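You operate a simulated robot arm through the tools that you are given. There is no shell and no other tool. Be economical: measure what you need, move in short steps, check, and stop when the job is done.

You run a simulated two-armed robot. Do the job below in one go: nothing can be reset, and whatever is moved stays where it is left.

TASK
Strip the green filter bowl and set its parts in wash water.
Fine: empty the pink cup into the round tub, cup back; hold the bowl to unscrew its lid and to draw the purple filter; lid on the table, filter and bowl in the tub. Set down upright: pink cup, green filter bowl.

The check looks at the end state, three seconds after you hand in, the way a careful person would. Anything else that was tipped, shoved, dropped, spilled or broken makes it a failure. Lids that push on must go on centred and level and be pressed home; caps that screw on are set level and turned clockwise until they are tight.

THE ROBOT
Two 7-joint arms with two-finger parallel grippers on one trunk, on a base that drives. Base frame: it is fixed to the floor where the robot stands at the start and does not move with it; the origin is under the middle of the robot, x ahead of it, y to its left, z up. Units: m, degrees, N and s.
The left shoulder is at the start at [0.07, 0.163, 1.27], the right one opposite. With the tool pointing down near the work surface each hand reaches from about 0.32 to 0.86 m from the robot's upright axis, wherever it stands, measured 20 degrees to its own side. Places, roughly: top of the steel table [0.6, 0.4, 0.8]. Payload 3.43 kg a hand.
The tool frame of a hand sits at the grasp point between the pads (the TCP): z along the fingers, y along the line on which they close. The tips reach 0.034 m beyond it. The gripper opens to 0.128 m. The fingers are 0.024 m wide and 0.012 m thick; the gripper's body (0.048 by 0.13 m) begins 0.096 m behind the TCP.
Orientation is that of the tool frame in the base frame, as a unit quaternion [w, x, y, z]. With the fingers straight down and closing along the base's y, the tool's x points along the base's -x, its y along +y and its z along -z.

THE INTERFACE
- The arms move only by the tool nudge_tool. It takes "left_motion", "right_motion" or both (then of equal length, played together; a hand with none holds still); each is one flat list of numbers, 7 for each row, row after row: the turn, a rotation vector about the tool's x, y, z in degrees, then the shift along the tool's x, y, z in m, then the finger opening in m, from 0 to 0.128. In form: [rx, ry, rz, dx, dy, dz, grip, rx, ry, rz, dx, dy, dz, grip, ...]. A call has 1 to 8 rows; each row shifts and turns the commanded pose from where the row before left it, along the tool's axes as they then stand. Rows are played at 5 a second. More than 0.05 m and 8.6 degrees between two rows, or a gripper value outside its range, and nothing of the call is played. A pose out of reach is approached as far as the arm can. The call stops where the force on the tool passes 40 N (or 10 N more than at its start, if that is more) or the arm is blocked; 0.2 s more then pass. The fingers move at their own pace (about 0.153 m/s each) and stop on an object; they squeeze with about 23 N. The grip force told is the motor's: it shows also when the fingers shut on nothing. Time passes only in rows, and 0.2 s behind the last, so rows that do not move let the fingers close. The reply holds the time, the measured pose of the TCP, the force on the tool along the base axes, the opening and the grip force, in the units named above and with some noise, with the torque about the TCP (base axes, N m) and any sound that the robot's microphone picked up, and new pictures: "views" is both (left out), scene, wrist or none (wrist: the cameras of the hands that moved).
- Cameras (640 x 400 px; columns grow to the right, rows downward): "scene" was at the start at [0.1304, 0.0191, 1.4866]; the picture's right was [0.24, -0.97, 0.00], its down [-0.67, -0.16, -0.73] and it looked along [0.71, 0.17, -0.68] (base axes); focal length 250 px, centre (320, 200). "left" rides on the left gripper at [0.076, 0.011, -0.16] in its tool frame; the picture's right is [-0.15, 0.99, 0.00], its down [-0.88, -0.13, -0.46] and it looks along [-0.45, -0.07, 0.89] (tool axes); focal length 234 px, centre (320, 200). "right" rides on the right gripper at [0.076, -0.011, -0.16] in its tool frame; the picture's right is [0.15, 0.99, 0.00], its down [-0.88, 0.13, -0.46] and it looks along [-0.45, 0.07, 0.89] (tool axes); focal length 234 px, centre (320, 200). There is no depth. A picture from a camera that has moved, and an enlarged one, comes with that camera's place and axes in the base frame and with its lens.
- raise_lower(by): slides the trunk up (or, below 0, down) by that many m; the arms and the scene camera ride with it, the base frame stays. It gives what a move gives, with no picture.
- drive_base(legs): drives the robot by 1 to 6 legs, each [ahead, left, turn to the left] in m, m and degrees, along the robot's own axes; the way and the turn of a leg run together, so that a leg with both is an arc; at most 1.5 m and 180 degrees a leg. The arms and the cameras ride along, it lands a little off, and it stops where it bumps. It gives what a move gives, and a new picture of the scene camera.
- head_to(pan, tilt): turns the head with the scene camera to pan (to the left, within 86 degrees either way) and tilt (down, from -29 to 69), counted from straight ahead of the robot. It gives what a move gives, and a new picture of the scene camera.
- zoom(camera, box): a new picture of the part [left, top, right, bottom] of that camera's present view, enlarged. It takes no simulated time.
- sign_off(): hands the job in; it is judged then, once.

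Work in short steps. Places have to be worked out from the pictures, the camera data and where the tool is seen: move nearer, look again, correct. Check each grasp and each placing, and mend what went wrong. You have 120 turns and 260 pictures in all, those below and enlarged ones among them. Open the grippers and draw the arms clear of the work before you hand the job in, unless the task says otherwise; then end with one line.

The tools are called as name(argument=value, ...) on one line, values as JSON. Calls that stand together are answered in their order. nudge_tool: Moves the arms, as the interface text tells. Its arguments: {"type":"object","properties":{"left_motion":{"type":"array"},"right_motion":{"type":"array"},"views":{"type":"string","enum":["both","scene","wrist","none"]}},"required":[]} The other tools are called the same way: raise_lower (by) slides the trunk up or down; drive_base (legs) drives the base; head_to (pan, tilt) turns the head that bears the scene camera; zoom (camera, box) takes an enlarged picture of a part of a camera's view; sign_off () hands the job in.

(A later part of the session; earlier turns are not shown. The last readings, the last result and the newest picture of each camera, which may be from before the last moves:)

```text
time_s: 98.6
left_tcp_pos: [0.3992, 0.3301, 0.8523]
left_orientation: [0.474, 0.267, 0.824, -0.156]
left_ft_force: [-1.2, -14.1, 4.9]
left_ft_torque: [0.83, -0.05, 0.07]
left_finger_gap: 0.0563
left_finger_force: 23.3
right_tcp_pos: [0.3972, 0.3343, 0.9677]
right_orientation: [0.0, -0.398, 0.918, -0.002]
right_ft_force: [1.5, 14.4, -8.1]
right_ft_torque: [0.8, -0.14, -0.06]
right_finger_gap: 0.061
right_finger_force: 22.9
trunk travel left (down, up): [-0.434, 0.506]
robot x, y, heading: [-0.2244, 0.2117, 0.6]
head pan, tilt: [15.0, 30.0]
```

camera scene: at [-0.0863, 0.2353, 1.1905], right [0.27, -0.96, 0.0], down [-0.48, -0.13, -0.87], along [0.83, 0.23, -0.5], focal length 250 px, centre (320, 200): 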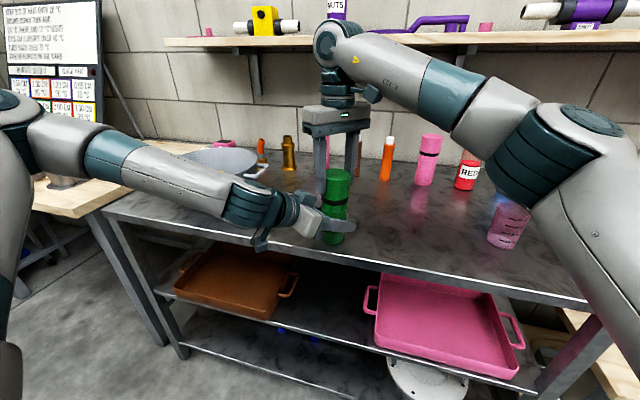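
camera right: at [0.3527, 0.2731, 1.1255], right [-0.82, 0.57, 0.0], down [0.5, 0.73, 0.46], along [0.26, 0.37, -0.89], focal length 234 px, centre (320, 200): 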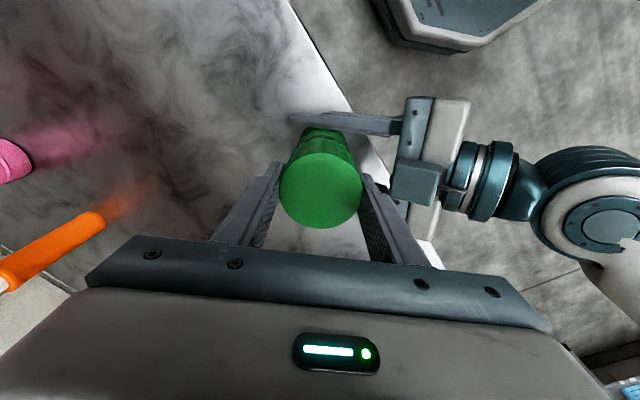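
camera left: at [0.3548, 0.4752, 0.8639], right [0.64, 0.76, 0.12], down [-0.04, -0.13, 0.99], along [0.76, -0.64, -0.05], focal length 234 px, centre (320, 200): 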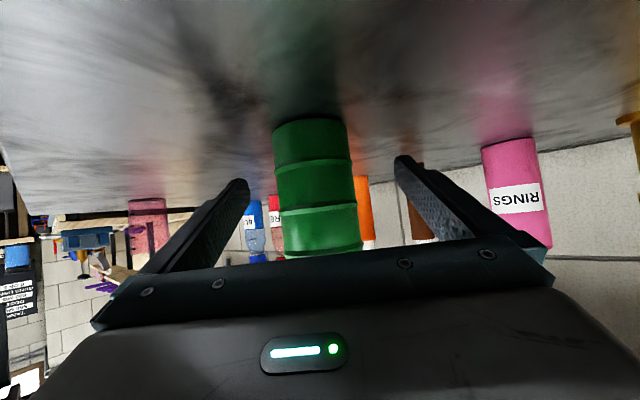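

The lid is still engaged at 8 N. I'll regrasp for another sweep: open, lift and wind back about 195°.

nudge_tool(right_motion=[0, 0, 0, 0, 0, 0.0015, 0.078, 0, 0, 0, 0, 0, 0, 0.078, 0, 0, 0, 0, 0, -0.025, 0.085, 0, 0, 0, 0, 0, -0.025, 0.09, 0, 0, 8.3, 0, 0, 0, 0.09, 0, 0, 8.3, 0, 0, 0, 0.09, 0, 0, 8.3, 0, 0, 0, 0.09, 0, 0, 8.3, 0, 0, 0, 0.09], views="none")

nudge_tool(right_motion=[0, 0, 8.3, 0, 0, 0, 0.09, 0, 0, 8.3, 0, 0, 0, 0.09, 0, 0, 8.3, 0, 0, 0, 0.09, 0, 0, 8.3, 0, 0, 0, 0.09, 0, 0, 8.3, 0, 0, 0, 0.09, 0, 0, 8.3, 0, 0, 0, 0.09, 0, 0, 8.3, 0, 0, 0, 0.09, 0, 0, 8.3, 0, 0, 0, 0.09], views="none")

nudge_tool(right_motion=[0, 0, 8.3, 0, 0, 0, 0.09, 0, 0, 8.3, 0, 0, 0, 0.09, 0, 0, 8.3, 0, 0, 0, 0.09, 0, 0, 8.3, 0, 0, 0, 0.09, 0, 0, 8.3, 0, 0, 0, 0.09, 0, 0, 8.3, 0, 0, 0, 0.09, 0, 0, 8.3, 0, 0, 0, 0.09, 0, 0, 8.3, 0, 0, 0, 0.09])

```text
time_s: 100.4
left_tcp_pos: [0.3975, 0.3322, 0.8524]
left_orientation: [0.473, 0.268, 0.824, -0.157]
left_ft_force: [-0.3, -0.2, -2.2]
left_ft_torque: [0.03, -0.01, 0.0]
left_finger_gap: 0.0557
left_finger_force: 23.1
right_tcp_pos: [0.3973, 0.3346, 1.0167]
right_orientation: [0.002, -0.118, 0.993, -0.001]
right_ft_force: [0.3, 0.7, -0.1]
right_ft_torque: [0.0, 0.03, -0.03]
right_finger_gap: 0.0899
right_finger_force: 0.0
trunk travel left (down, up): [-0.434, 0.506]
robot x, y, heading: [-0.2198, 0.209, 0.5]
head pan, tilt: [15.0, 30.0]
```

```text
time_s: 102.2
left_tcp_pos: [0.3985, 0.3304, 0.8509]
left_orientation: [0.474, 0.267, 0.825, -0.156]
left_ft_force: [-0.6, 0.1, -2.0]
left_ft_torque: [-0.04, 0.05, -0.02]
left_finger_gap: 0.0559
left_finger_force: 23.1
right_tcp_pos: [0.3973, 0.3352, 1.0169]
right_orientation: [0.002, 0.445, 0.896, -0.001]
right_ft_force: [-0.4, -0.6, -0.4]
right_ft_torque: [0.03, 0.01, 0.04]
right_finger_gap: 0.0901
right_finger_force: 0.1
trunk travel left (down, up): [-0.434, 0.506]
robot x, y, heading: [-0.2257, 0.2121, 0.6]
head pan, tilt: [15.0, 30.0]
```

```text
time_s: 104.0
left_tcp_pos: [0.3985, 0.3316, 0.851]
left_orientation: [0.473, 0.268, 0.824, -0.157]
left_ft_force: [0.0, -0.3, -1.7]
left_ft_torque: [-0.02, 0.01, 0.01]
left_finger_gap: 0.0558
left_finger_force: 22.9
right_tcp_pos: [0.3968, 0.3359, 1.0161]
right_orientation: [0.002, 0.862, 0.506, 0.0]
right_ft_force: [0.0, 0.0, -0.2]
right_ft_torque: [-0.01, 0.01, -0.03]
right_finger_gap: 0.09
right_finger_force: 0.0
trunk travel left (down, up): [-0.434, 0.506]
robot x, y, heading: [-0.2256, 0.2132, 0.7]
head pan, tilt: [15.0, 30.0]
camera scene: at [-0.0863, 0.2353, 1.1905], right [0.27, -0.96, 0.0], down [-0.48, -0.13, -0.87], along [0.83, 0.23, -0.5], focal length 250 px, centre (320, 200)
camera right: at [0.4234, 0.4078, 1.1748], right [0.93, -0.36, 0.0], down [-0.32, -0.83, 0.46], along [-0.16, -0.43, -0.89], focal length 234 px, centre (320, 200)
```

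scene: 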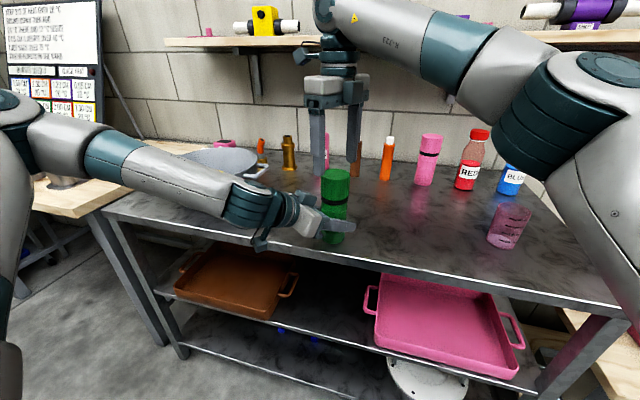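
right: 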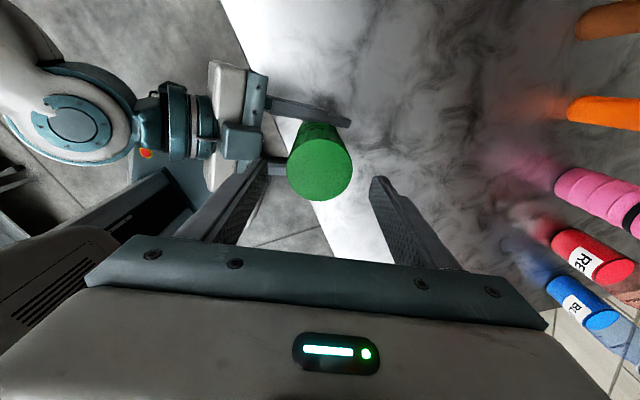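

I'm at +119° and centred, so I'll descend, grip and turn again.

nudge_tool(right_motion=[0, 0, 0, 0, 0, 0.025, 0.09, 0, 0, 0, 0, 0, 0.024, 0.09, 0, 0, 0, 0, 0, 0, 0.06, 0, 0, 0, 0, 0, 0, 0.04, 0, 0, 0, 0, 0, 0, 0.04], views="none")

nudge_tool(right_motion=[0, 0, -7, 0, 0, -0.0002, 0.04, 0, 0, -7, 0, 0, -0.0002, 0.04, 0, 0, -7, 0, 0, -0.0002, 0.04, 0, 0, -7, 0, 0, -0.0002, 0.04, 0, 0, -7, 0, 0, -0.0002, 0.04, 0, 0, -7, 0, 0, -0.0002, 0.04, 0, 0, -7, 0, 0, -0.0002, 0.04, 0, 0, -7, 0, 0, -0.0002, 0.04], views="none")

```text
time_s: 105.2
left_tcp_pos: [0.3992, 0.3327, 0.8514]
left_orientation: [0.474, 0.266, 0.824, -0.156]
left_ft_force: [14.0, -5.2, -4.6]
left_ft_torque: [-0.01, 0.47, -0.03]
left_finger_gap: 0.0557
left_finger_force: 23.3
right_tcp_pos: [0.3961, 0.3339, 0.9673]
right_orientation: [0.0, 0.862, 0.507, -0.001]
right_ft_force: [-13.5, 4.5, 1.6]
right_ft_torque: [0.55, 1.11, 0.0]
right_finger_gap: 0.062
right_finger_force: 23.2
trunk travel left (down, up): [-0.434, 0.506]
robot x, y, heading: [-0.2258, 0.211, 0.4]
head pan, tilt: [15.0, 30.0]
```

```text
time_s: 107.0
left_tcp_pos: [0.3978, 0.3321, 0.8503]
left_orientation: [0.473, 0.268, 0.824, -0.158]
left_ft_force: [1.4, 0.8, -1.7]
left_ft_torque: [-0.07, 0.09, 0.0]
left_finger_gap: 0.0558
left_finger_force: 23.0
right_tcp_pos: [0.3973, 0.3349, 0.9686]
right_orientation: [0.002, 0.522, 0.853, -0.001]
right_ft_force: [-1.4, -0.6, 0.4]
right_ft_torque: [-0.02, 0.08, 0.0]
right_finger_gap: 0.0612
right_finger_force: 23.0
trunk travel left (down, up): [-0.434, 0.506]
robot x, y, heading: [-0.2245, 0.2084, 0.5]
head pan, tilt: [15.0, 30.0]
```

The forces dropped to almost zero, so the lid may be free. I'll test by lifting gently.

nudge_tool(right_motion=[0, 0, -7, 0, 0, -0.001, 0.04, 0, 0, -7, 0, 0, -0.001, 0.04, 0, 0, 0, 0, 0, -0.002, 0.04, 0, 0, 0, 0, 0, -0.002, 0.04], views="none")

```text
time_s: 108.0
left_tcp_pos: [0.3994, 0.332, 0.8511]
left_orientation: [0.473, 0.267, 0.825, -0.156]
left_ft_force: [-0.9, 0.3, -1.5]
left_ft_torque: [-0.02, -0.03, -0.01]
left_finger_gap: 0.056
left_finger_force: 23.1
right_tcp_pos: [0.3965, 0.3352, 0.973]
right_orientation: [0.002, 0.416, 0.909, -0.001]
right_ft_force: [-0.1, -1.2, -0.3]
right_ft_torque: [-0.07, 0.03, 0.0]
right_finger_gap: 0.0609
right_finger_force: 22.9
trunk travel left (down, up): [-0.434, 0.506]
robot x, y, heading: [-0.2248, 0.2139, 0.7]
head pan, tilt: [15.0, 30.0]
```

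The lid is free. I'll lift it straight up and look.

nudge_tool(right_motion=[0, 0, 0, 0, 0, -0.01, 0.04, 0, 0, 0, 0, 0, -0.015, 0.04, 0, 0, 0, 0, 0, -0.025, 0.04, 0, 0, 0, 0, 0, -0.04, 0.04])

zoom(camera="scene", box=[260, 100, 420, 250])

```text
time_s: 109.0
left_tcp_pos: [0.3974, 0.3327, 0.8507]
left_orientation: [0.474, 0.267, 0.824, -0.157]
left_ft_force: [-0.2, -0.9, -2.4]
left_ft_torque: [-0.02, -0.01, 0.02]
left_finger_gap: 0.0561
left_finger_force: 23.3
right_tcp_pos: [0.3952, 0.3363, 1.0664]
right_orientation: [0.002, 0.415, 0.91, -0.001]
right_ft_force: [-0.2, 0.3, -0.2]
right_ft_torque: [-0.04, -0.02, 0.0]
right_finger_gap: 0.0608
right_finger_force: 22.9
trunk travel left (down, up): [-0.434, 0.506]
robot x, y, heading: [-0.2213, 0.2168, 0.7]
head pan, tilt: [15.0, 30.0]
camera scene: at [-0.0875, 0.236, 1.1906], right [0.27, -0.96, 0.0], down [-0.48, -0.13, -0.87], along [0.83, 0.23, -0.5], focal length 250 px, centre (320, 200)
camera right: at [0.336, 0.3874, 1.2248], right [0.65, 0.76, 0.0], down [0.67, -0.58, 0.46], along [0.35, -0.3, -0.89], focal length 234 px, centre (320, 200)
```

scene: 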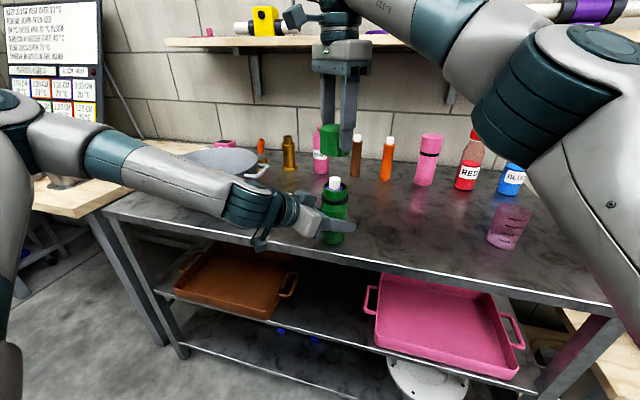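
right: 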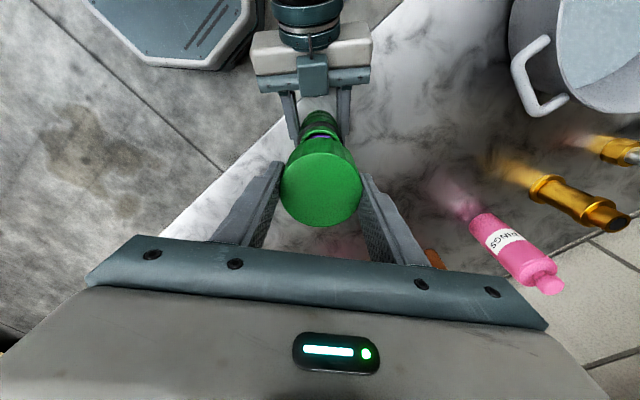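

```text
2.67 times, centred on (340, 175) of scene
camera zoom: at [-0.0875, 0.236, 1.1906], right [0.27, -0.96, 0.0], down [-0.48, -0.13, -0.87], along [0.83, 0.23, -0.5], focal length 668 px, centre (267, 267)
```

zoom: 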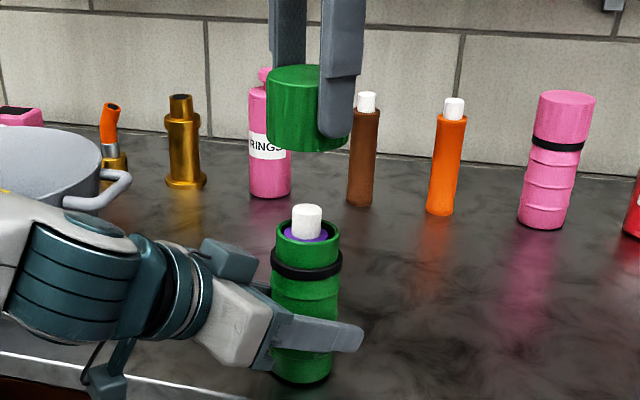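

The lid is off, showing the purple filter with a white knob standing proud. I'll carry the lid to a clear spot near (0.415, 0.13) and start down.

nudge_tool(right_motion=[0, 0, 0, -0.0337, -0.024, 0, 0.04, 0, 0, 0, -0.0337, -0.024, 0, 0.04, 0, 0, 0, -0.0337, -0.024, 0, 0.04, 0, 0, 0, -0.0337, -0.024, 0, 0.04, 0, 0, 0, -0.0337, -0.024, 0, 0.04, 0, 0, 0, 0, 0, 0.05, 0.04, 0, 0, 0, 0, 0, 0.05, 0.04, 0, 0, 0, 0, 0, 0.05, 0.04])

zoom(camera="scene", box=[300, 120, 500, 280])

```text
time_s: 110.8
left_tcp_pos: [0.3987, 0.3307, 0.8506]
left_orientation: [0.473, 0.268, 0.824, -0.157]
left_ft_force: [0.6, -0.8, -2.4]
left_ft_torque: [-0.02, -0.01, -0.04]
left_finger_gap: 0.0561
left_finger_force: 22.8
right_tcp_pos: [0.4134, 0.1309, 0.9162]
right_orientation: [0.002, 0.415, 0.91, 0.0]
right_ft_force: [0.1, 0.5, 0.0]
right_ft_torque: [0.0, 0.01, -0.01]
right_finger_gap: 0.0612
right_finger_force: 23.6
trunk travel left (down, up): [-0.434, 0.506]
robot x, y, heading: [-0.2236, 0.2104, 0.5]
head pan, tilt: [15.0, 30.0]
camera scene: at [-0.0853, 0.2349, 1.1905], right [0.27, -0.96, 0.0], down [-0.48, -0.13, -0.87], along [0.83, 0.23, -0.5], focal length 250 px, centre (320, 200)
camera right: at [0.3548, 0.183, 1.0751], right [0.65, 0.76, 0.0], down [0.67, -0.58, 0.46], along [0.35, -0.3, -0.89], focal length 234 px, centre (320, 200)
```

scene: 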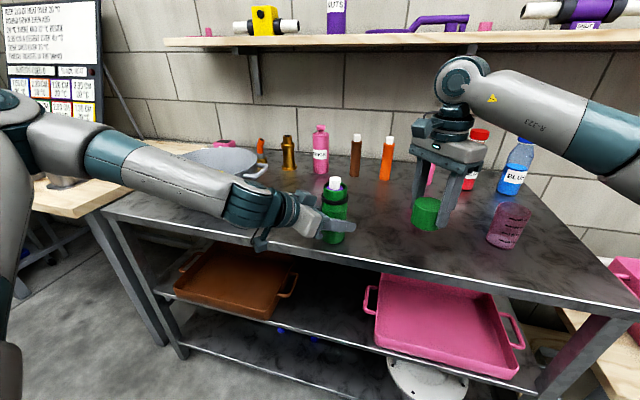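
right: 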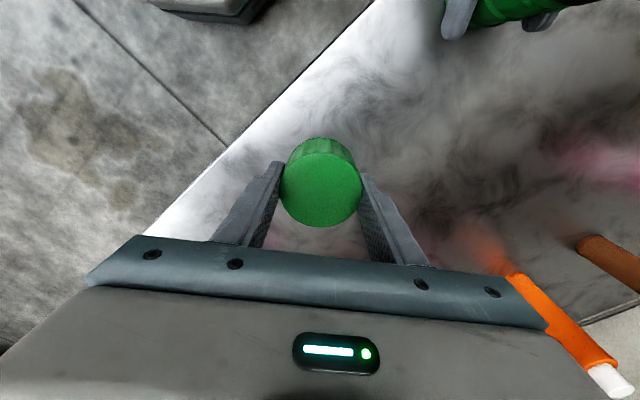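

```text
2.50 times, centred on (400, 200) of scene
camera zoom: at [-0.0853, 0.2349, 1.1905], right [0.27, -0.96, 0.0], down [-0.48, -0.13, -0.87], along [0.83, 0.23, -0.5], focal length 626 px, centre (120, 200)
```

zoom: 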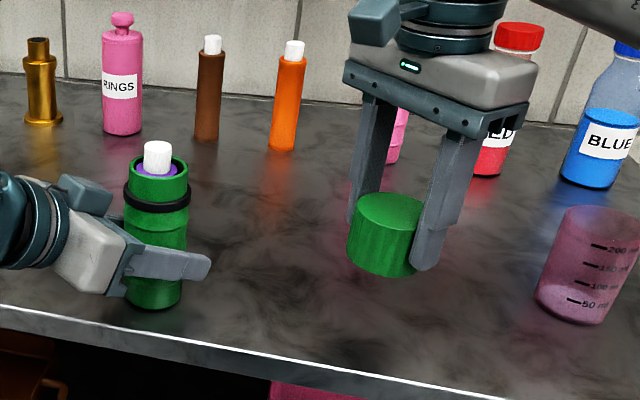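

The lid is over a clear spot, so I'll lower in steps and watch the force. I'll also zoom on the cup to check it is really empty.

nudge_tool(right_motion=[0, 0, 0, 0, 0, 0.03, 0.04, 0, 0, 0, 0, 0, 0.03, 0.04, 0, 0, 0, 0, 0, 0.008, 0.04], views="none")

zoom(camera="scene", box=[470, 190, 550, 260])

zoom(camera="scene", box=[390, 150, 500, 250])

```text
time_s: 111.6
left_tcp_pos: [0.3983, 0.3313, 0.8507]
left_orientation: [0.474, 0.267, 0.824, -0.156]
left_ft_force: [-0.1, -1.2, -2.4]
left_ft_torque: [-0.01, 0.03, 0.02]
left_finger_gap: 0.056
left_finger_force: 23.3
right_tcp_pos: [0.4158, 0.1305, 0.8493]
right_orientation: [0.002, 0.415, 0.91, 0.0]
right_ft_force: [-0.1, -0.4, -0.3]
right_ft_torque: [-0.02, -0.03, 0.07]
right_finger_gap: 0.0612
right_finger_force: 23.2
trunk travel left (down, up): [-0.434, 0.506]
robot x, y, heading: [-0.2268, 0.2127, 0.5]
head pan, tilt: [15.0, 30.0]
```

```text
5.71 times, centred on (510, 225) of scene
camera zoom: at [-0.0861, 0.2351, 1.1905], right [0.27, -0.96, 0.0], down [-0.48, -0.13, -0.87], along [0.83, 0.23, -0.5], focal length 1432 px, centre (-766, 57)
```

zoom: 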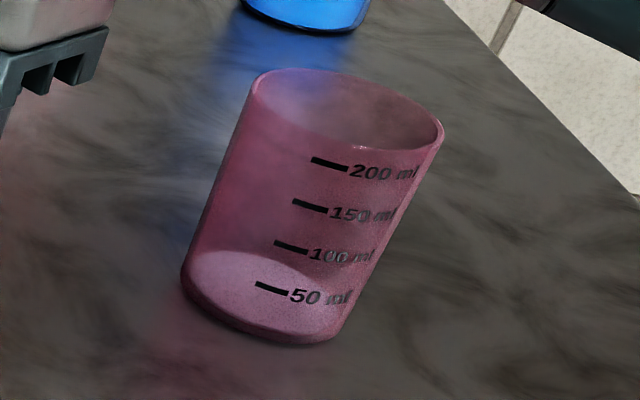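

```text
4.00 times, centred on (445, 200) of scene
camera zoom: at [-0.0861, 0.2351, 1.1905], right [0.27, -0.96, 0.0], down [-0.48, -0.13, -0.87], along [0.83, 0.23, -0.5], focal length 1002 px, centre (-180, 200)
```

zoom: 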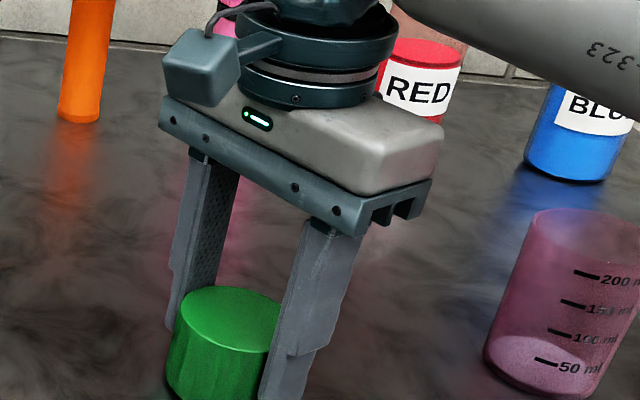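

The cup looks dry apart from its own floor, and I'll check from above later. I'll lower the lid the last millimetres.

nudge_tool(right_motion=[0, 0, 0, 0, 0, 0.003, 0.04, 0, 0, 0, 0, 0, 0.003, 0.04, 0, 0, 0, 0, 0, 0.002, 0.04], views="none")

```text
time_s: 112.4
left_tcp_pos: [0.3984, 0.334, 0.8523]
left_orientation: [0.474, 0.267, 0.824, -0.156]
left_ft_force: [-0.2, 1.9, -1.3]
left_ft_torque: [-0.02, 0.0, 0.01]
left_finger_gap: 0.0557
left_finger_force: 23.1
right_tcp_pos: [0.4154, 0.1292, 0.8441]
right_orientation: [0.003, 0.415, 0.91, 0.002]
right_ft_force: [5.5, 1.3, 23.9]
right_ft_torque: [-0.26, 0.22, -0.08]
right_finger_gap: 0.0616
right_finger_force: 23.1
trunk travel left (down, up): [-0.434, 0.506]
robot x, y, heading: [-0.2238, 0.2104, 0.5]
head pan, tilt: [15.0, 30.0]
```

The lid is on the table. I'll ease off 2 mm, open and rise.

nudge_tool(right_motion=[0, 0, 0, 0, 0, -0.002, 0.04, 0, 0, 0, 0, 0, 0, 0.085, 0, 0, 0, 0, 0, 0, 0.085, 0, 0, 0, 0, 0, -0.04, 0.09, 0, 0, 0, 0, 0, -0.05, 0.09, 0, 0, 0, 0, 0, -0.05, 0.09, 0, 0, 0, 0, 0, -0.05, 0.09, 0, 0, 0, 0, 0, -0.04, 0.09])

zoom(camera="scene", box=[290, 150, 480, 270])

```text
time_s: 114.2
left_tcp_pos: [0.3979, 0.332, 0.8509]
left_orientation: [0.473, 0.267, 0.825, -0.156]
left_ft_force: [-0.3, 0.5, -2.3]
left_ft_torque: [-0.04, -0.01, -0.01]
left_finger_gap: 0.056
left_finger_force: 23.8
right_tcp_pos: [0.4148, 0.1289, 1.0724]
right_orientation: [0.001, 0.415, 0.91, -0.001]
right_ft_force: [0.6, -0.2, -0.7]
right_ft_torque: [0.0, -0.02, -0.01]
right_finger_gap: 0.09
right_finger_force: 0.1
trunk travel left (down, up): [-0.434, 0.506]
robot x, y, heading: [-0.2277, 0.215, 0.5]
head pan, tilt: [15.0, 30.0]
camera scene: at [-0.0873, 0.236, 1.1906], right [0.27, -0.96, 0.0], down [-0.48, -0.13, -0.87], along [0.83, 0.23, -0.5], focal length 250 px, centre (320, 200)
camera right: at [0.3563, 0.1803, 1.231], right [0.65, 0.76, 0.0], down [0.67, -0.58, 0.46], along [0.35, -0.3, -0.89], focal length 234 px, centre (320, 200)
```

scene: 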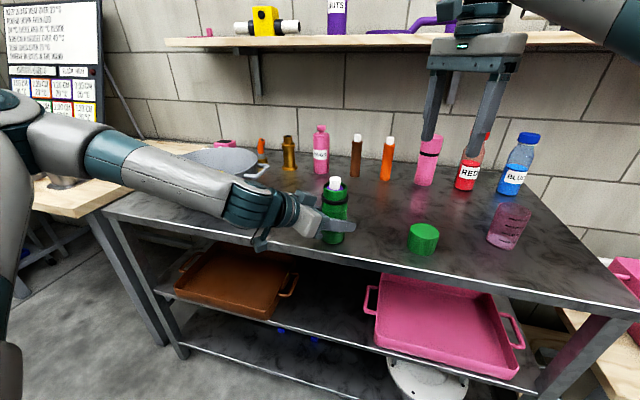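
right: 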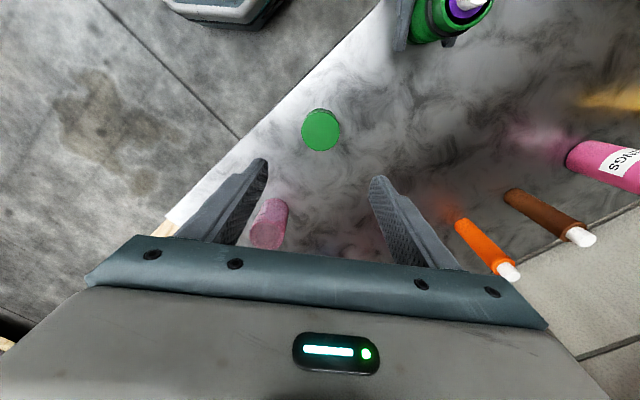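

```text
3.33 times, centred on (385, 210) of scene
camera zoom: at [-0.0873, 0.236, 1.1906], right [0.27, -0.96, 0.0], down [-0.48, -0.13, -0.87], along [0.83, 0.23, -0.5], focal length 835 px, centre (103, 167)
```

zoom: 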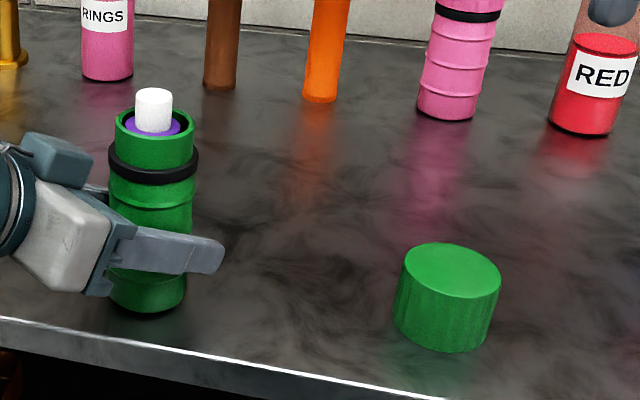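

The lid lies flat on the table. The filter knob is about 0.024 m wide, from z 0.935 to 0.96, at about (0.396, 0.335). I'll move the right hand over it.

nudge_tool(right_motion=[0, 0, 0, 0.0336, 0.0242, 0, 0.06, 0, 0, 0, 0.0336, 0.0242, 0, 0.06, 0, 0, 0, 0.0336, 0.0242, 0, 0.06, 0, 0, 0, 0.0336, 0.0242, 0, 0.06, 0, 0, 0, 0.0336, 0.0242, 0, 0.06])

zoom(camera="right", box=[220, 80, 420, 240])

```text
time_s: 115.4
left_tcp_pos: [0.3986, 0.3323, 0.8516]
left_orientation: [0.474, 0.266, 0.824, -0.157]
left_ft_force: [-0.3, 0.4, -2.3]
left_ft_torque: [-0.06, -0.01, -0.02]
left_finger_gap: 0.0559
left_finger_force: 22.7
right_tcp_pos: [0.3994, 0.3386, 1.074]
right_orientation: [0.002, 0.415, 0.91, -0.003]
right_ft_force: [-0.9, 0.3, -0.7]
right_ft_torque: [-0.05, -0.02, 0.01]
right_finger_gap: 0.0594
right_finger_force: 0.0
trunk travel left (down, up): [-0.434, 0.506]
robot x, y, heading: [-0.2226, 0.2147, 0.5]
head pan, tilt: [15.0, 30.0]
camera scene: at [-0.087, 0.2373, 1.1906], right [0.27, -0.96, 0.0], down [-0.48, -0.14, -0.87], along [0.83, 0.23, -0.5], focal length 250 px, centre (320, 200)
camera right: at [0.3415, 0.3897, 1.2323], right [0.65, 0.76, 0.0], down [0.67, -0.58, 0.46], along [0.35, -0.3, -0.89], focal length 234 px, centre (320, 200)
```

scene: 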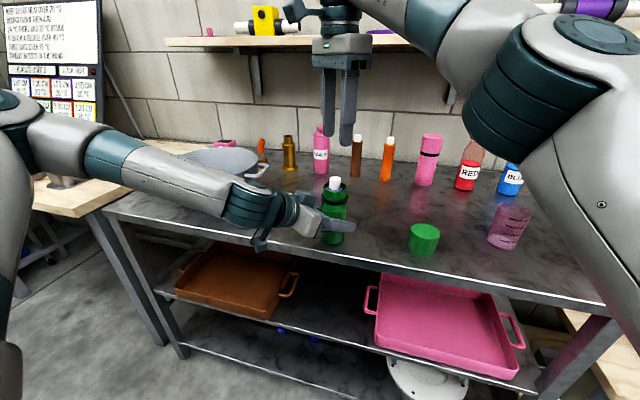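
right: 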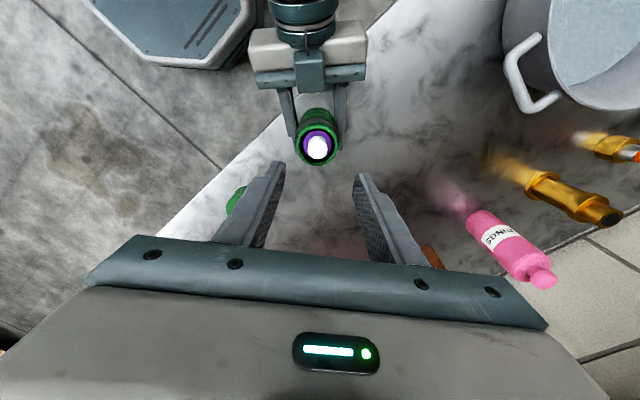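

```text
2.50 times, centred on (320, 160) of right
camera zoom: at [0.3415, 0.3897, 1.2323], right [0.65, 0.76, 0.0], down [0.67, -0.58, 0.46], along [0.35, -0.3, -0.89], focal length 585 px, centre (320, 300)
```

zoom: 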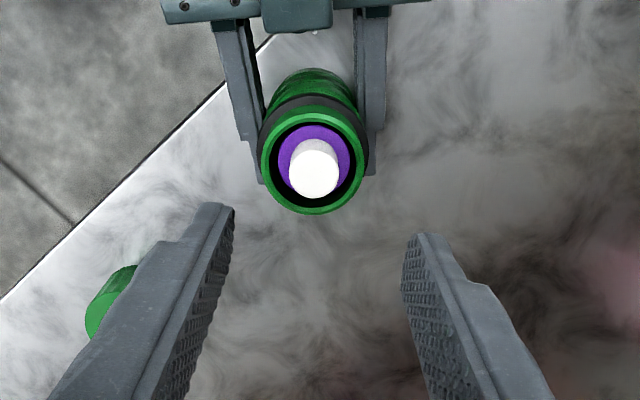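

Knob centre is about (0.396, 0.338), a small correction. I'll lower the bowl 1.5 mm onto the table with the left hand, descend the right hand to z 0.971 and close on the knob.

nudge_tool(left_motion=[0, 0, 0, 0.0013, 0, 0.00075, 0.03, 0, 0, 0, 0, 0, 0, 0.03, 0, 0, 0, 0, 0, 0, 0.03, 0, 0, 0, 0, 0, 0, 0.03], right_motion=[0, 0, 0, 0.0012, -0.003, 0.01, 0.06, 0, 0, 0, 0, 0, 0.03, 0.06, 0, 0, 0, 0, 0, 0.032, 0.06, 0, 0, 0, 0, 0, 0.03, 0.06])

zoom(camera="scene", box=[290, 140, 390, 250])

```text
time_s: 116.4
left_tcp_pos: [0.4003, 0.3321, 0.8494]
left_orientation: [0.474, 0.267, 0.825, -0.155]
left_ft_force: [1.0, 0.2, 0.5]
left_ft_torque: [-0.08, -0.1, -0.02]
left_finger_gap: 0.0558
left_finger_force: 22.4
right_tcp_pos: [0.3969, 0.3339, 0.9699]
right_orientation: [0.002, 0.416, 0.909, 0.0]
right_ft_force: [0.6, -0.5, 0.5]
right_ft_torque: [0.01, 0.02, 0.01]
right_finger_gap: 0.06
right_finger_force: 0.1
trunk travel left (down, up): [-0.434, 0.506]
robot x, y, heading: [-0.2228, 0.2091, 0.7]
head pan, tilt: [15.0, 30.0]
camera scene: at [-0.0864, 0.2352, 1.1906], right [0.27, -0.96, 0.0], down [-0.48, -0.13, -0.87], along [0.83, 0.23, -0.5], focal length 250 px, centre (320, 200)
camera right: at [0.3379, 0.3853, 1.1281], right [0.65, 0.76, 0.0], down [0.67, -0.58, 0.46], along [0.35, -0.3, -0.89], focal length 234 px, centre (320, 200)
camera left: at [0.2638, 0.445, 0.865], right [0.64, 0.76, 0.12], down [-0.04, -0.13, 0.99], along [0.77, -0.64, -0.06], focal length 234 px, centre (320, 200)
```

scene: 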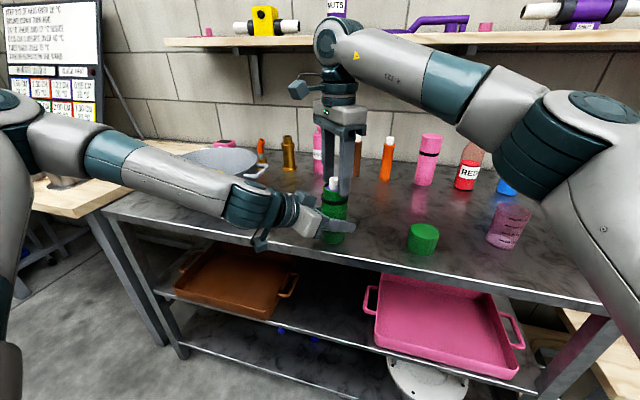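
right: 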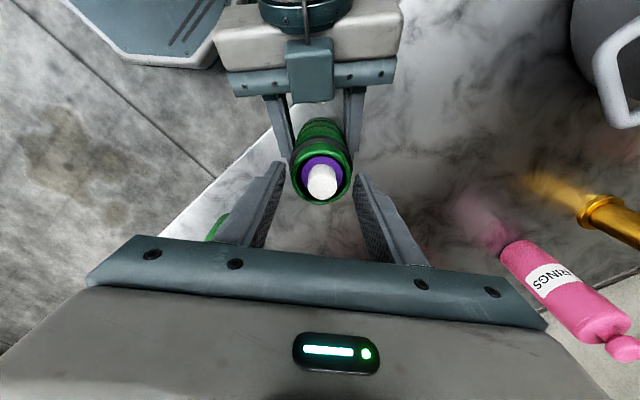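
left: 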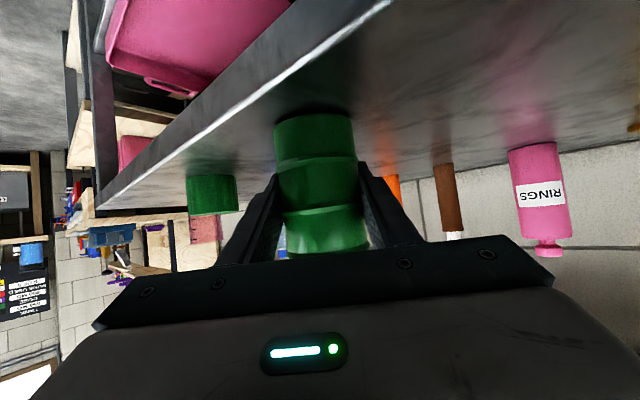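

```text
3.64 times, centred on (340, 195) of scene
camera zoom: at [-0.0864, 0.2352, 1.1906], right [0.27, -0.96, 0.0], down [-0.48, -0.13, -0.87], along [0.83, 0.23, -0.5], focal length 911 px, centre (247, 218)
```

zoom: 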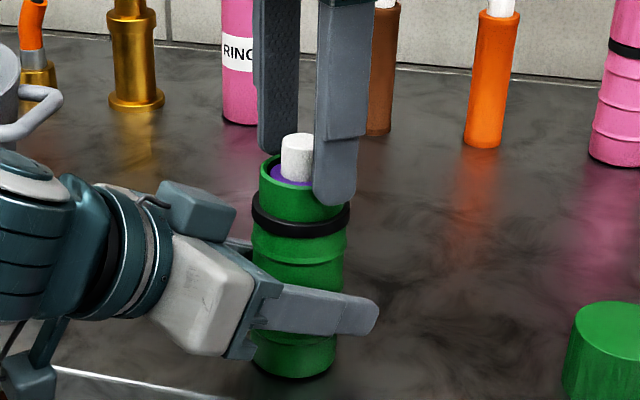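

The knob is between the fingers but the tips are close to rim height. I'll rise 4 mm, shift 4 mm to centre, and close.

nudge_tool(right_motion=[0, 0, 0, 0.004, 0.001, -0.004, 0.06, 0, 0, 0, 0, 0, 0, 0.03, 0, 0, 0, 0, 0, 0, 0.01, 0, 0, 0, 0, 0, 0, 0.01], views="wrist")

zoom(camera="scene", box=[290, 140, 390, 250])

```text
time_s: 117.4
left_tcp_pos: [0.3993, 0.3328, 0.8507]
left_orientation: [0.474, 0.268, 0.824, -0.157]
left_ft_force: [2.1, 0.7, 2.6]
left_ft_torque: [-0.02, -0.21, 0.02]
left_finger_gap: 0.0561
left_finger_force: 22.9
right_tcp_pos: [0.3921, 0.3389, 0.9738]
right_orientation: [0.002, 0.416, 0.909, -0.001]
right_ft_force: [-0.1, 0.3, 1.5]
right_ft_torque: [0.03, 0.01, 0.04]
right_finger_gap: 0.0225
right_finger_force: 23.0
trunk travel left (down, up): [-0.434, 0.506]
robot x, y, heading: [-0.2221, 0.2097, 0.3]
head pan, tilt: [15.0, 30.0]
camera right: at [0.3345, 0.3892, 1.1324], right [0.65, 0.76, 0.0], down [0.67, -0.58, 0.46], along [0.35, -0.3, -0.89], focal length 234 px, centre (320, 200)
```

right: 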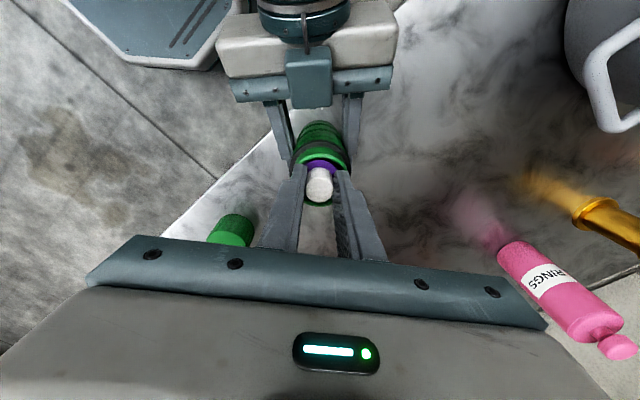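

```text
3.64 times, centred on (340, 195) of scene
camera zoom: at [-0.0868, 0.2353, 1.1906], right [0.27, -0.96, 0.0], down [-0.48, -0.13, -0.87], along [0.83, 0.23, -0.5], focal length 911 px, centre (247, 218)
```

zoom: 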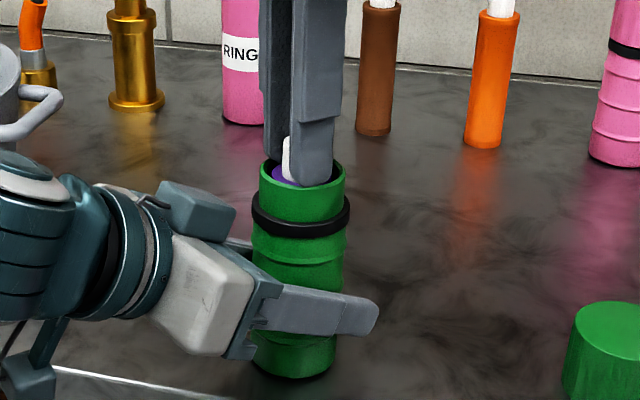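

The knob is gripped at a 0.0225 m gap. I'll draw the filter straight up slowly while the left hand holds the bowl.

nudge_tool(right_motion=[0, 0, 0, 0, 0, -0.003, 0.01, 0, 0, 0, 0, 0, -0.004, 0.01, 0, 0, 0, 0, 0, -0.006, 0.01, 0, 0, 0, 0, 0, -0.008, 0.01], views="none")

zoom(camera="scene", box=[290, 140, 390, 250])

```text
time_s: 118.4
left_tcp_pos: [0.3981, 0.3316, 0.8502]
left_orientation: [0.474, 0.267, 0.824, -0.156]
left_ft_force: [-1.0, 2.0, 4.7]
left_ft_torque: [-0.02, -0.22, 0.01]
left_finger_gap: 0.0558
left_finger_force: 22.8
right_tcp_pos: [0.3935, 0.3394, 0.9941]
right_orientation: [0.002, 0.417, 0.909, -0.002]
right_ft_force: [0.0, -0.6, -0.7]
right_ft_torque: [-0.15, -0.02, 0.01]
right_finger_gap: 0.0227
right_finger_force: 22.8
trunk travel left (down, up): [-0.434, 0.506]
robot x, y, heading: [-0.2213, 0.2099, 0.4]
head pan, tilt: [15.0, 30.0]
```

```text
3.64 times, centred on (340, 195) of scene
camera zoom: at [-0.0869, 0.2353, 1.1906], right [0.27, -0.96, 0.0], down [-0.48, -0.13, -0.87], along [0.83, 0.23, -0.5], focal length 911 px, centre (247, 218)
```

zoom: 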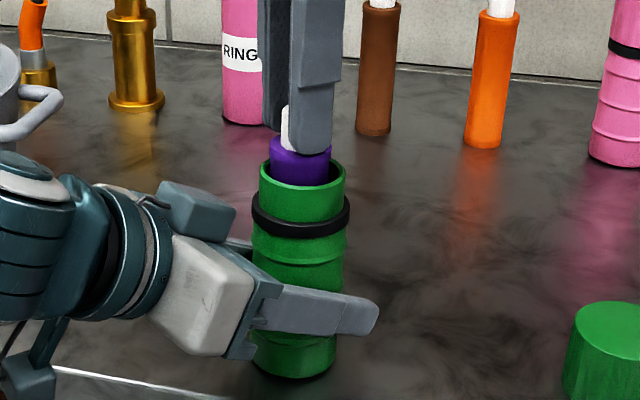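

The filter is rising cleanly. I'll keep drawing it up.

nudge_tool(right_motion=[0, 0, 0, 0, 0, -0.015, 0.01, 0, 0, 0, 0, 0, -0.02, 0.01, 0, 0, 0, 0, 0, -0.02, 0.01, 0, 0, 0, 0, 0, -0.025, 0.01, 0, 0, 0, 0, 0, -0.025, 0.01], views="scene")

zoom(camera="scene", box=[280, 110, 390, 250])

```text
time_s: 119.6
left_tcp_pos: [0.3974, 0.3331, 0.8497]
left_orientation: [0.473, 0.268, 0.824, -0.158]
left_ft_force: [-5.3, 3.5, 4.9]
left_ft_torque: [-0.2, -0.37, 0.0]
left_finger_gap: 0.0558
left_finger_force: 23.0
right_tcp_pos: [0.3915, 0.338, 1.0978]
right_orientation: [0.003, 0.415, 0.91, 0.0]
right_ft_force: [3.4, -1.4, 0.7]
right_ft_torque: [-0.28, -0.51, 0.02]
right_finger_gap: 0.0229
right_finger_force: 22.7
trunk travel left (down, up): [-0.434, 0.506]
robot x, y, heading: [-0.2262, 0.2107, 0.6]
head pan, tilt: [15.0, 30.0]
camera scene: at [-0.0877, 0.2357, 1.1907], right [0.27, -0.96, 0.0], down [-0.48, -0.13, -0.87], along [0.83, 0.23, -0.5], focal length 250 px, centre (320, 200)
```

scene: 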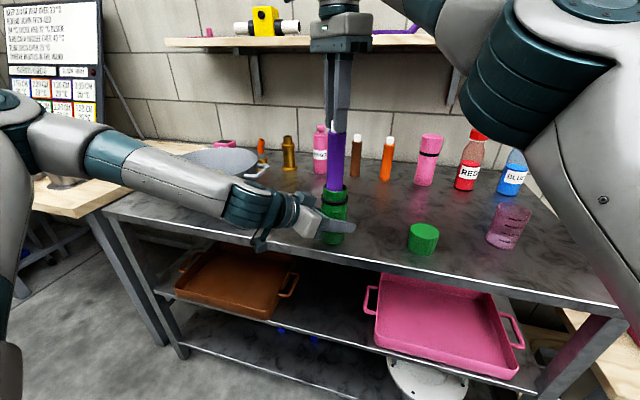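

```text
2.86 times, centred on (335, 180) of scene
camera zoom: at [-0.0877, 0.2357, 1.1907], right [0.27, -0.96, 0.0], down [-0.48, -0.13, -0.87], along [0.83, 0.23, -0.5], focal length 716 px, centre (277, 257)
```

zoom: 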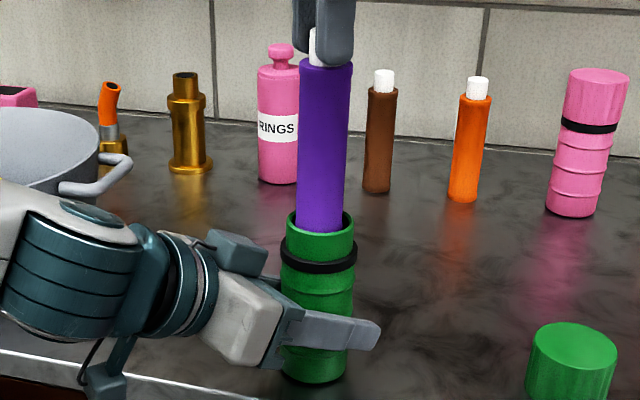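

The filter is nearly out but leaning lightly on the wall. I'll shift 3 mm to follow the load and raise another 6 cm.

nudge_tool(right_motion=[0, 0, 0, -0.0027, 0.0016, -0.005, 0.01, 0, 0, 0, 0, 0, -0.015, 0.01, 0, 0, 0, 0, 0, -0.02, 0.01, 0, 0, 0, 0, 0, -0.025, 0.01], views="scene")

zoom(camera="scene", box=[280, 90, 390, 250])

```text
time_s: 120.6
left_tcp_pos: [0.3983, 0.332, 0.8509]
left_orientation: [0.474, 0.266, 0.825, -0.156]
left_ft_force: [-1.0, 2.0, 3.8]
left_ft_torque: [0.0, -0.06, 0.01]
left_finger_gap: 0.0559
left_finger_force: 23.0
right_tcp_pos: [0.3858, 0.3277, 1.1314]
right_orientation: [0.002, 0.416, 0.909, -0.002]
right_ft_force: [0.3, 0.3, -0.9]
right_ft_torque: [-0.01, 0.01, 0.0]
right_finger_gap: 0.0226
right_finger_force: 22.9
right hand out of reach, approached as far as the arm can: row 2, 3, 4
trunk travel left (down, up): [-0.434, 0.506]
robot x, y, heading: [-0.225, 0.2096, 0.6]
head pan, tilt: [15.0, 30.0]
camera scene: at [-0.0871, 0.2357, 1.1906], right [0.27, -0.96, 0.0], down [-0.48, -0.13, -0.87], along [0.83, 0.23, -0.5], focal length 250 px, centre (320, 200)
```

scene: 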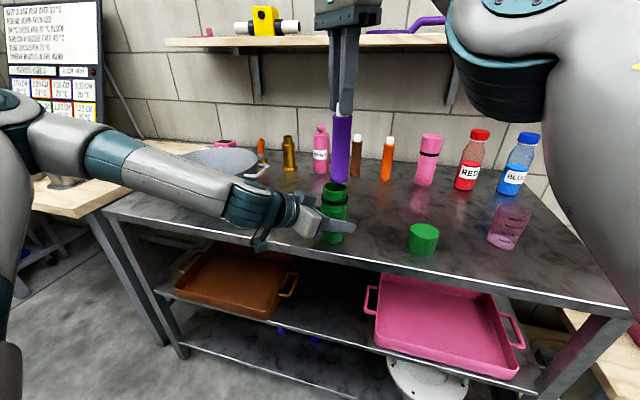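

```text
2.50 times, centred on (335, 170) of scene
camera zoom: at [-0.0871, 0.2357, 1.1906], right [0.27, -0.96, 0.0], down [-0.48, -0.13, -0.87], along [0.83, 0.23, -0.5], focal length 626 px, centre (282, 275)
```

zoom: 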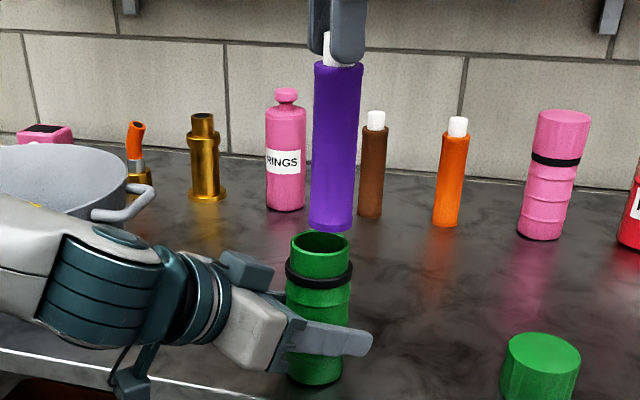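

The filter is completely out, hanging free about 2 cm above the rim. The bowl rests on the table, so the left hand opens and backs off.

nudge_tool(left_motion=[0, 0, 0, 0, 0, 0, 0.08, 0, 0, 0, 0, 0, 0, 0.11, 0, 0, 0, 0, 0, 0, 0.11, 0, 0, 0, 0, 0, -0.03, 0.11, 0, 0, 0, 0, 0, -0.04, 0.11, 0, 0, 0, 0, 0, -0.04, 0.11, 0, 0, 0, 0, 0, -0.04, 0.11], views="scene")

zoom(camera="scene", box=[280, 90, 390, 250])

```text
time_s: 122.2
left_tcp_pos: [0.2982, 0.4065, 0.9255]
left_orientation: [0.473, 0.268, 0.824, -0.158]
left_ft_force: [-0.6, -0.3, -0.7]
left_ft_torque: [0.0, 0.01, 0.04]
left_finger_gap: 0.1103
left_finger_force: 0.1
right_tcp_pos: [0.3849, 0.3281, 1.1336]
right_orientation: [0.002, 0.415, 0.91, 0.0]
right_ft_force: [0.2, -0.6, -1.7]
right_ft_torque: [-0.03, 0.0, -0.02]
right_finger_gap: 0.0227
right_finger_force: 23.5
trunk travel left (down, up): [-0.434, 0.506]
robot x, y, heading: [-0.225, 0.211, 0.3]
head pan, tilt: [15.0, 30.0]
camera scene: at [-0.0879, 0.2356, 1.1907], right [0.27, -0.96, 0.0], down [-0.48, -0.13, -0.87], along [0.83, 0.23, -0.5], focal length 250 px, centre (320, 200)
```

scene: 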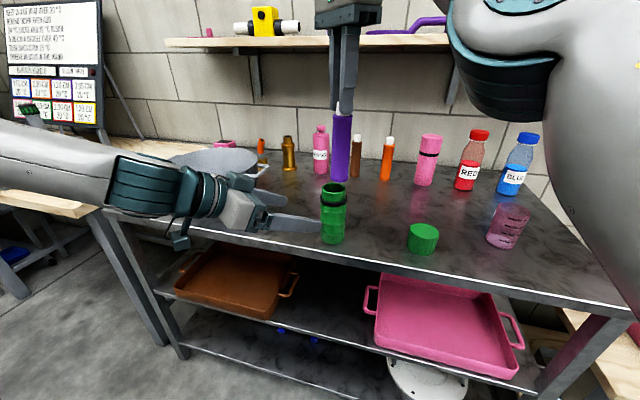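

```text
2.50 times, centred on (335, 170) of scene
camera zoom: at [-0.0879, 0.2356, 1.1907], right [0.27, -0.96, 0.0], down [-0.48, -0.13, -0.87], along [0.83, 0.23, -0.5], focal length 626 px, centre (282, 275)
```

zoom: 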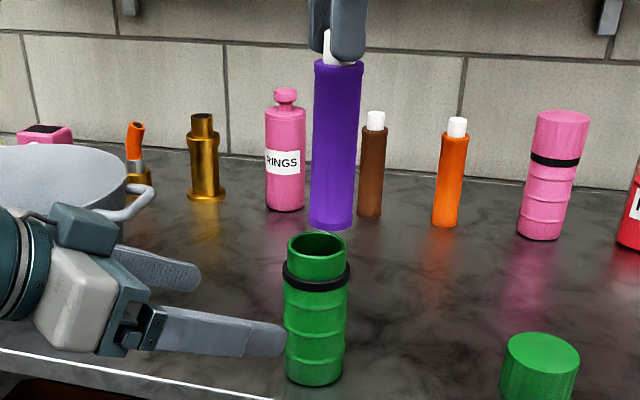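

The bowl stands upright on its own. I'll tuck the left hand back, raise the trunk 0.15 m, and drive left with the filter in the right hand.

nudge_tool(left_motion=[0, 0, 0, -0.0095, -0.018, -0.033, 0.11, 0, 0, 0, -0.0095, -0.018, -0.033, 0.11, 0, 0, 0, -0.0095, -0.018, -0.033, 0.11, 0, 0, 0, -0.0095, -0.018, -0.033, 0.11], views="none")

raise_lower(by=0.15)

drive_base(legs=[[0, 0.37, 0]])

```text
time_s: 123.2
left_tcp_pos: [0.2156, 0.4221, 1.0478]
left_orientation: [0.473, 0.268, 0.824, -0.158]
left_ft_force: [1.1, 0.5, 0.3]
left_ft_torque: [-0.05, -0.03, 0.0]
left_finger_gap: 0.1098
left_finger_force: 0.2
left hand out of reach, approached as far as the arm can: row 1, 2, 3, 4
right_tcp_pos: [0.3858, 0.3272, 1.1322]
right_orientation: [0.002, 0.415, 0.91, -0.001]
right_ft_force: [0.2, -0.1, -0.3]
right_ft_torque: [-0.06, 0.0, -0.01]
right_finger_gap: 0.0225
right_finger_force: 23.4
trunk travel left (down, up): [-0.434, 0.506]
robot x, y, heading: [-0.2254, 0.2118, 0.5]
head pan, tilt: [15.0, 30.0]
```

```text
time_s: 125.0
left_tcp_pos: [0.2173, 0.4211, 1.1993]
left_orientation: [0.473, 0.268, 0.825, -0.157]
left_ft_force: [0.6, 0.2, 0.7]
left_ft_torque: [0.02, -0.01, 0.02]
left_finger_gap: 0.1099
left_finger_force: 0.0
right_tcp_pos: [0.3872, 0.3261, 1.2809]
right_orientation: [0.001, 0.415, 0.91, -0.001]
right_ft_force: [-0.3, -0.8, -0.9]
right_ft_torque: [0.03, 0.0, 0.02]
right_finger_gap: 0.0224
right_finger_force: 23.3
trunk travel left (down, up): [-0.584, 0.356]
robot x, y, heading: [-0.2216, 0.2141, 0.4]
head pan, tilt: [15.0, 30.0]
```

```text
time_s: 127.3
left_tcp_pos: [0.213, 0.7923, 1.1984]
left_orientation: [0.472, 0.267, 0.825, -0.156]
left_ft_force: [-0.4, 0.2, -0.4]
left_ft_torque: [0.01, 0.04, -0.02]
left_finger_gap: 0.11
left_finger_force: 0.0
right_tcp_pos: [0.3831, 0.6993, 1.2813]
right_orientation: [0.001, 0.414, 0.91, 0.0]
right_ft_force: [0.4, 0.6, -1.1]
right_ft_torque: [0.01, 0.01, 0.03]
right_finger_gap: 0.0227
right_finger_force: 22.6
trunk travel left (down, up): [-0.584, 0.356]
robot x, y, heading: [-0.2259, 0.5802, 0.7]
head pan, tilt: [15.0, 30.0]
camera scene: at [-0.0903, 0.6067, 1.3406], right [0.27, -0.96, 0.0], down [-0.48, -0.13, -0.87], along [0.83, 0.23, -0.5], focal length 250 px, centre (320, 200)
```

scene: 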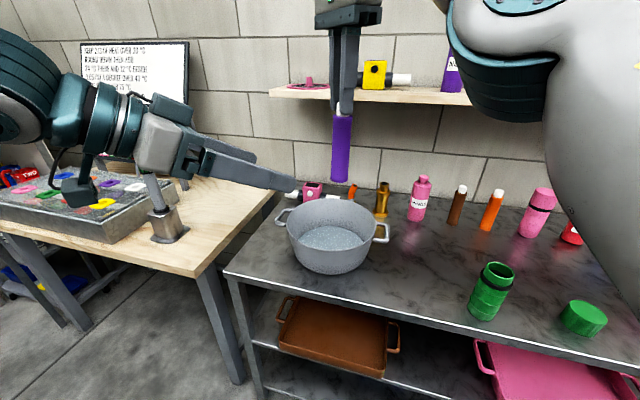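

There's a good view of the tub, so I'll zoom in to measure it.

zoom(camera="scene", box=[265, 180, 405, 285])

zoom(camera="right", box=[0, 0, 640, 400])

```text
3.81 times, centred on (335, 232) of scene
camera zoom: at [-0.0903, 0.6067, 1.3406], right [0.27, -0.96, 0.0], down [-0.48, -0.13, -0.87], along [0.83, 0.23, -0.5], focal length 954 px, centre (263, 76)
```

zoom: 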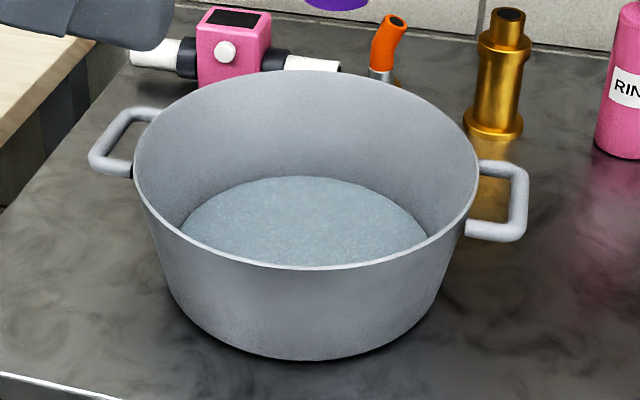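

```text
1.00 times, centred on (320, 200) of right (not enlarged: the box is as wide or as high as the picture)
camera zoom: at [0.3237, 0.7497, 1.4402], right [0.65, 0.76, 0.0], down [0.67, -0.58, 0.46], along [0.35, -0.3, -0.89], focal length 234 px, centre (320, 200)
```

zoom: 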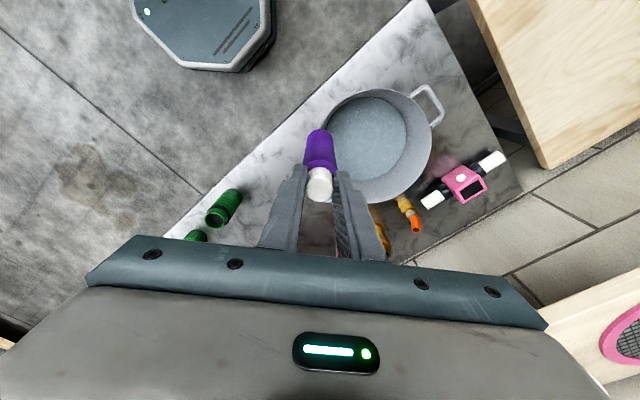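

Tub centre (0.507, 0.737), R 0.13 at the rim and about 0.10 at the floor. I'll drive 0.08 m forward and 0.1 m left so the right hand reaches well over it.

drive_base(legs=[[0.08, 0.1, 0]])

```text
time_s: 128.6
left_tcp_pos: [0.2909, 0.8935, 1.1999]
left_orientation: [0.473, 0.265, 0.826, -0.154]
left_ft_force: [-0.1, 0.4, 0.6]
left_ft_torque: [0.02, 0.01, 0.01]
left_finger_gap: 0.1101
left_finger_force: 0.0
right_tcp_pos: [0.4605, 0.7991, 1.2812]
right_orientation: [0.002, 0.413, 0.911, -0.001]
right_ft_force: [-0.1, 0.5, -1.2]
right_ft_torque: [-0.01, -0.02, 0.04]
right_finger_gap: 0.0224
right_finger_force: 22.9
trunk travel left (down, up): [-0.584, 0.356]
robot x, y, heading: [-0.1523, 0.6853, 0.9]
head pan, tilt: [15.0, 30.0]
camera scene: at [-0.0118, 0.7059, 1.3407], right [0.27, -0.96, 0.0], down [-0.48, -0.14, -0.87], along [0.83, 0.24, -0.5], focal length 250 px, centre (320, 200)
```

scene: 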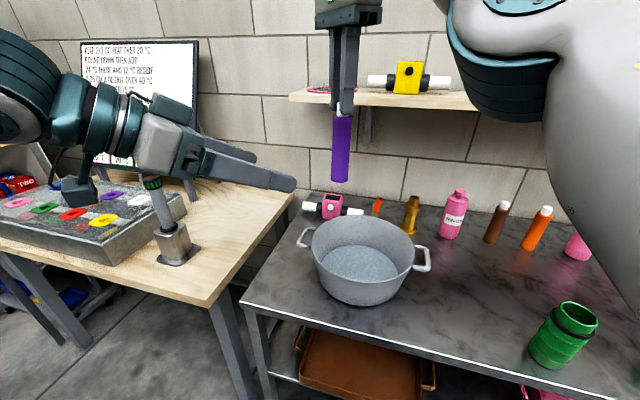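

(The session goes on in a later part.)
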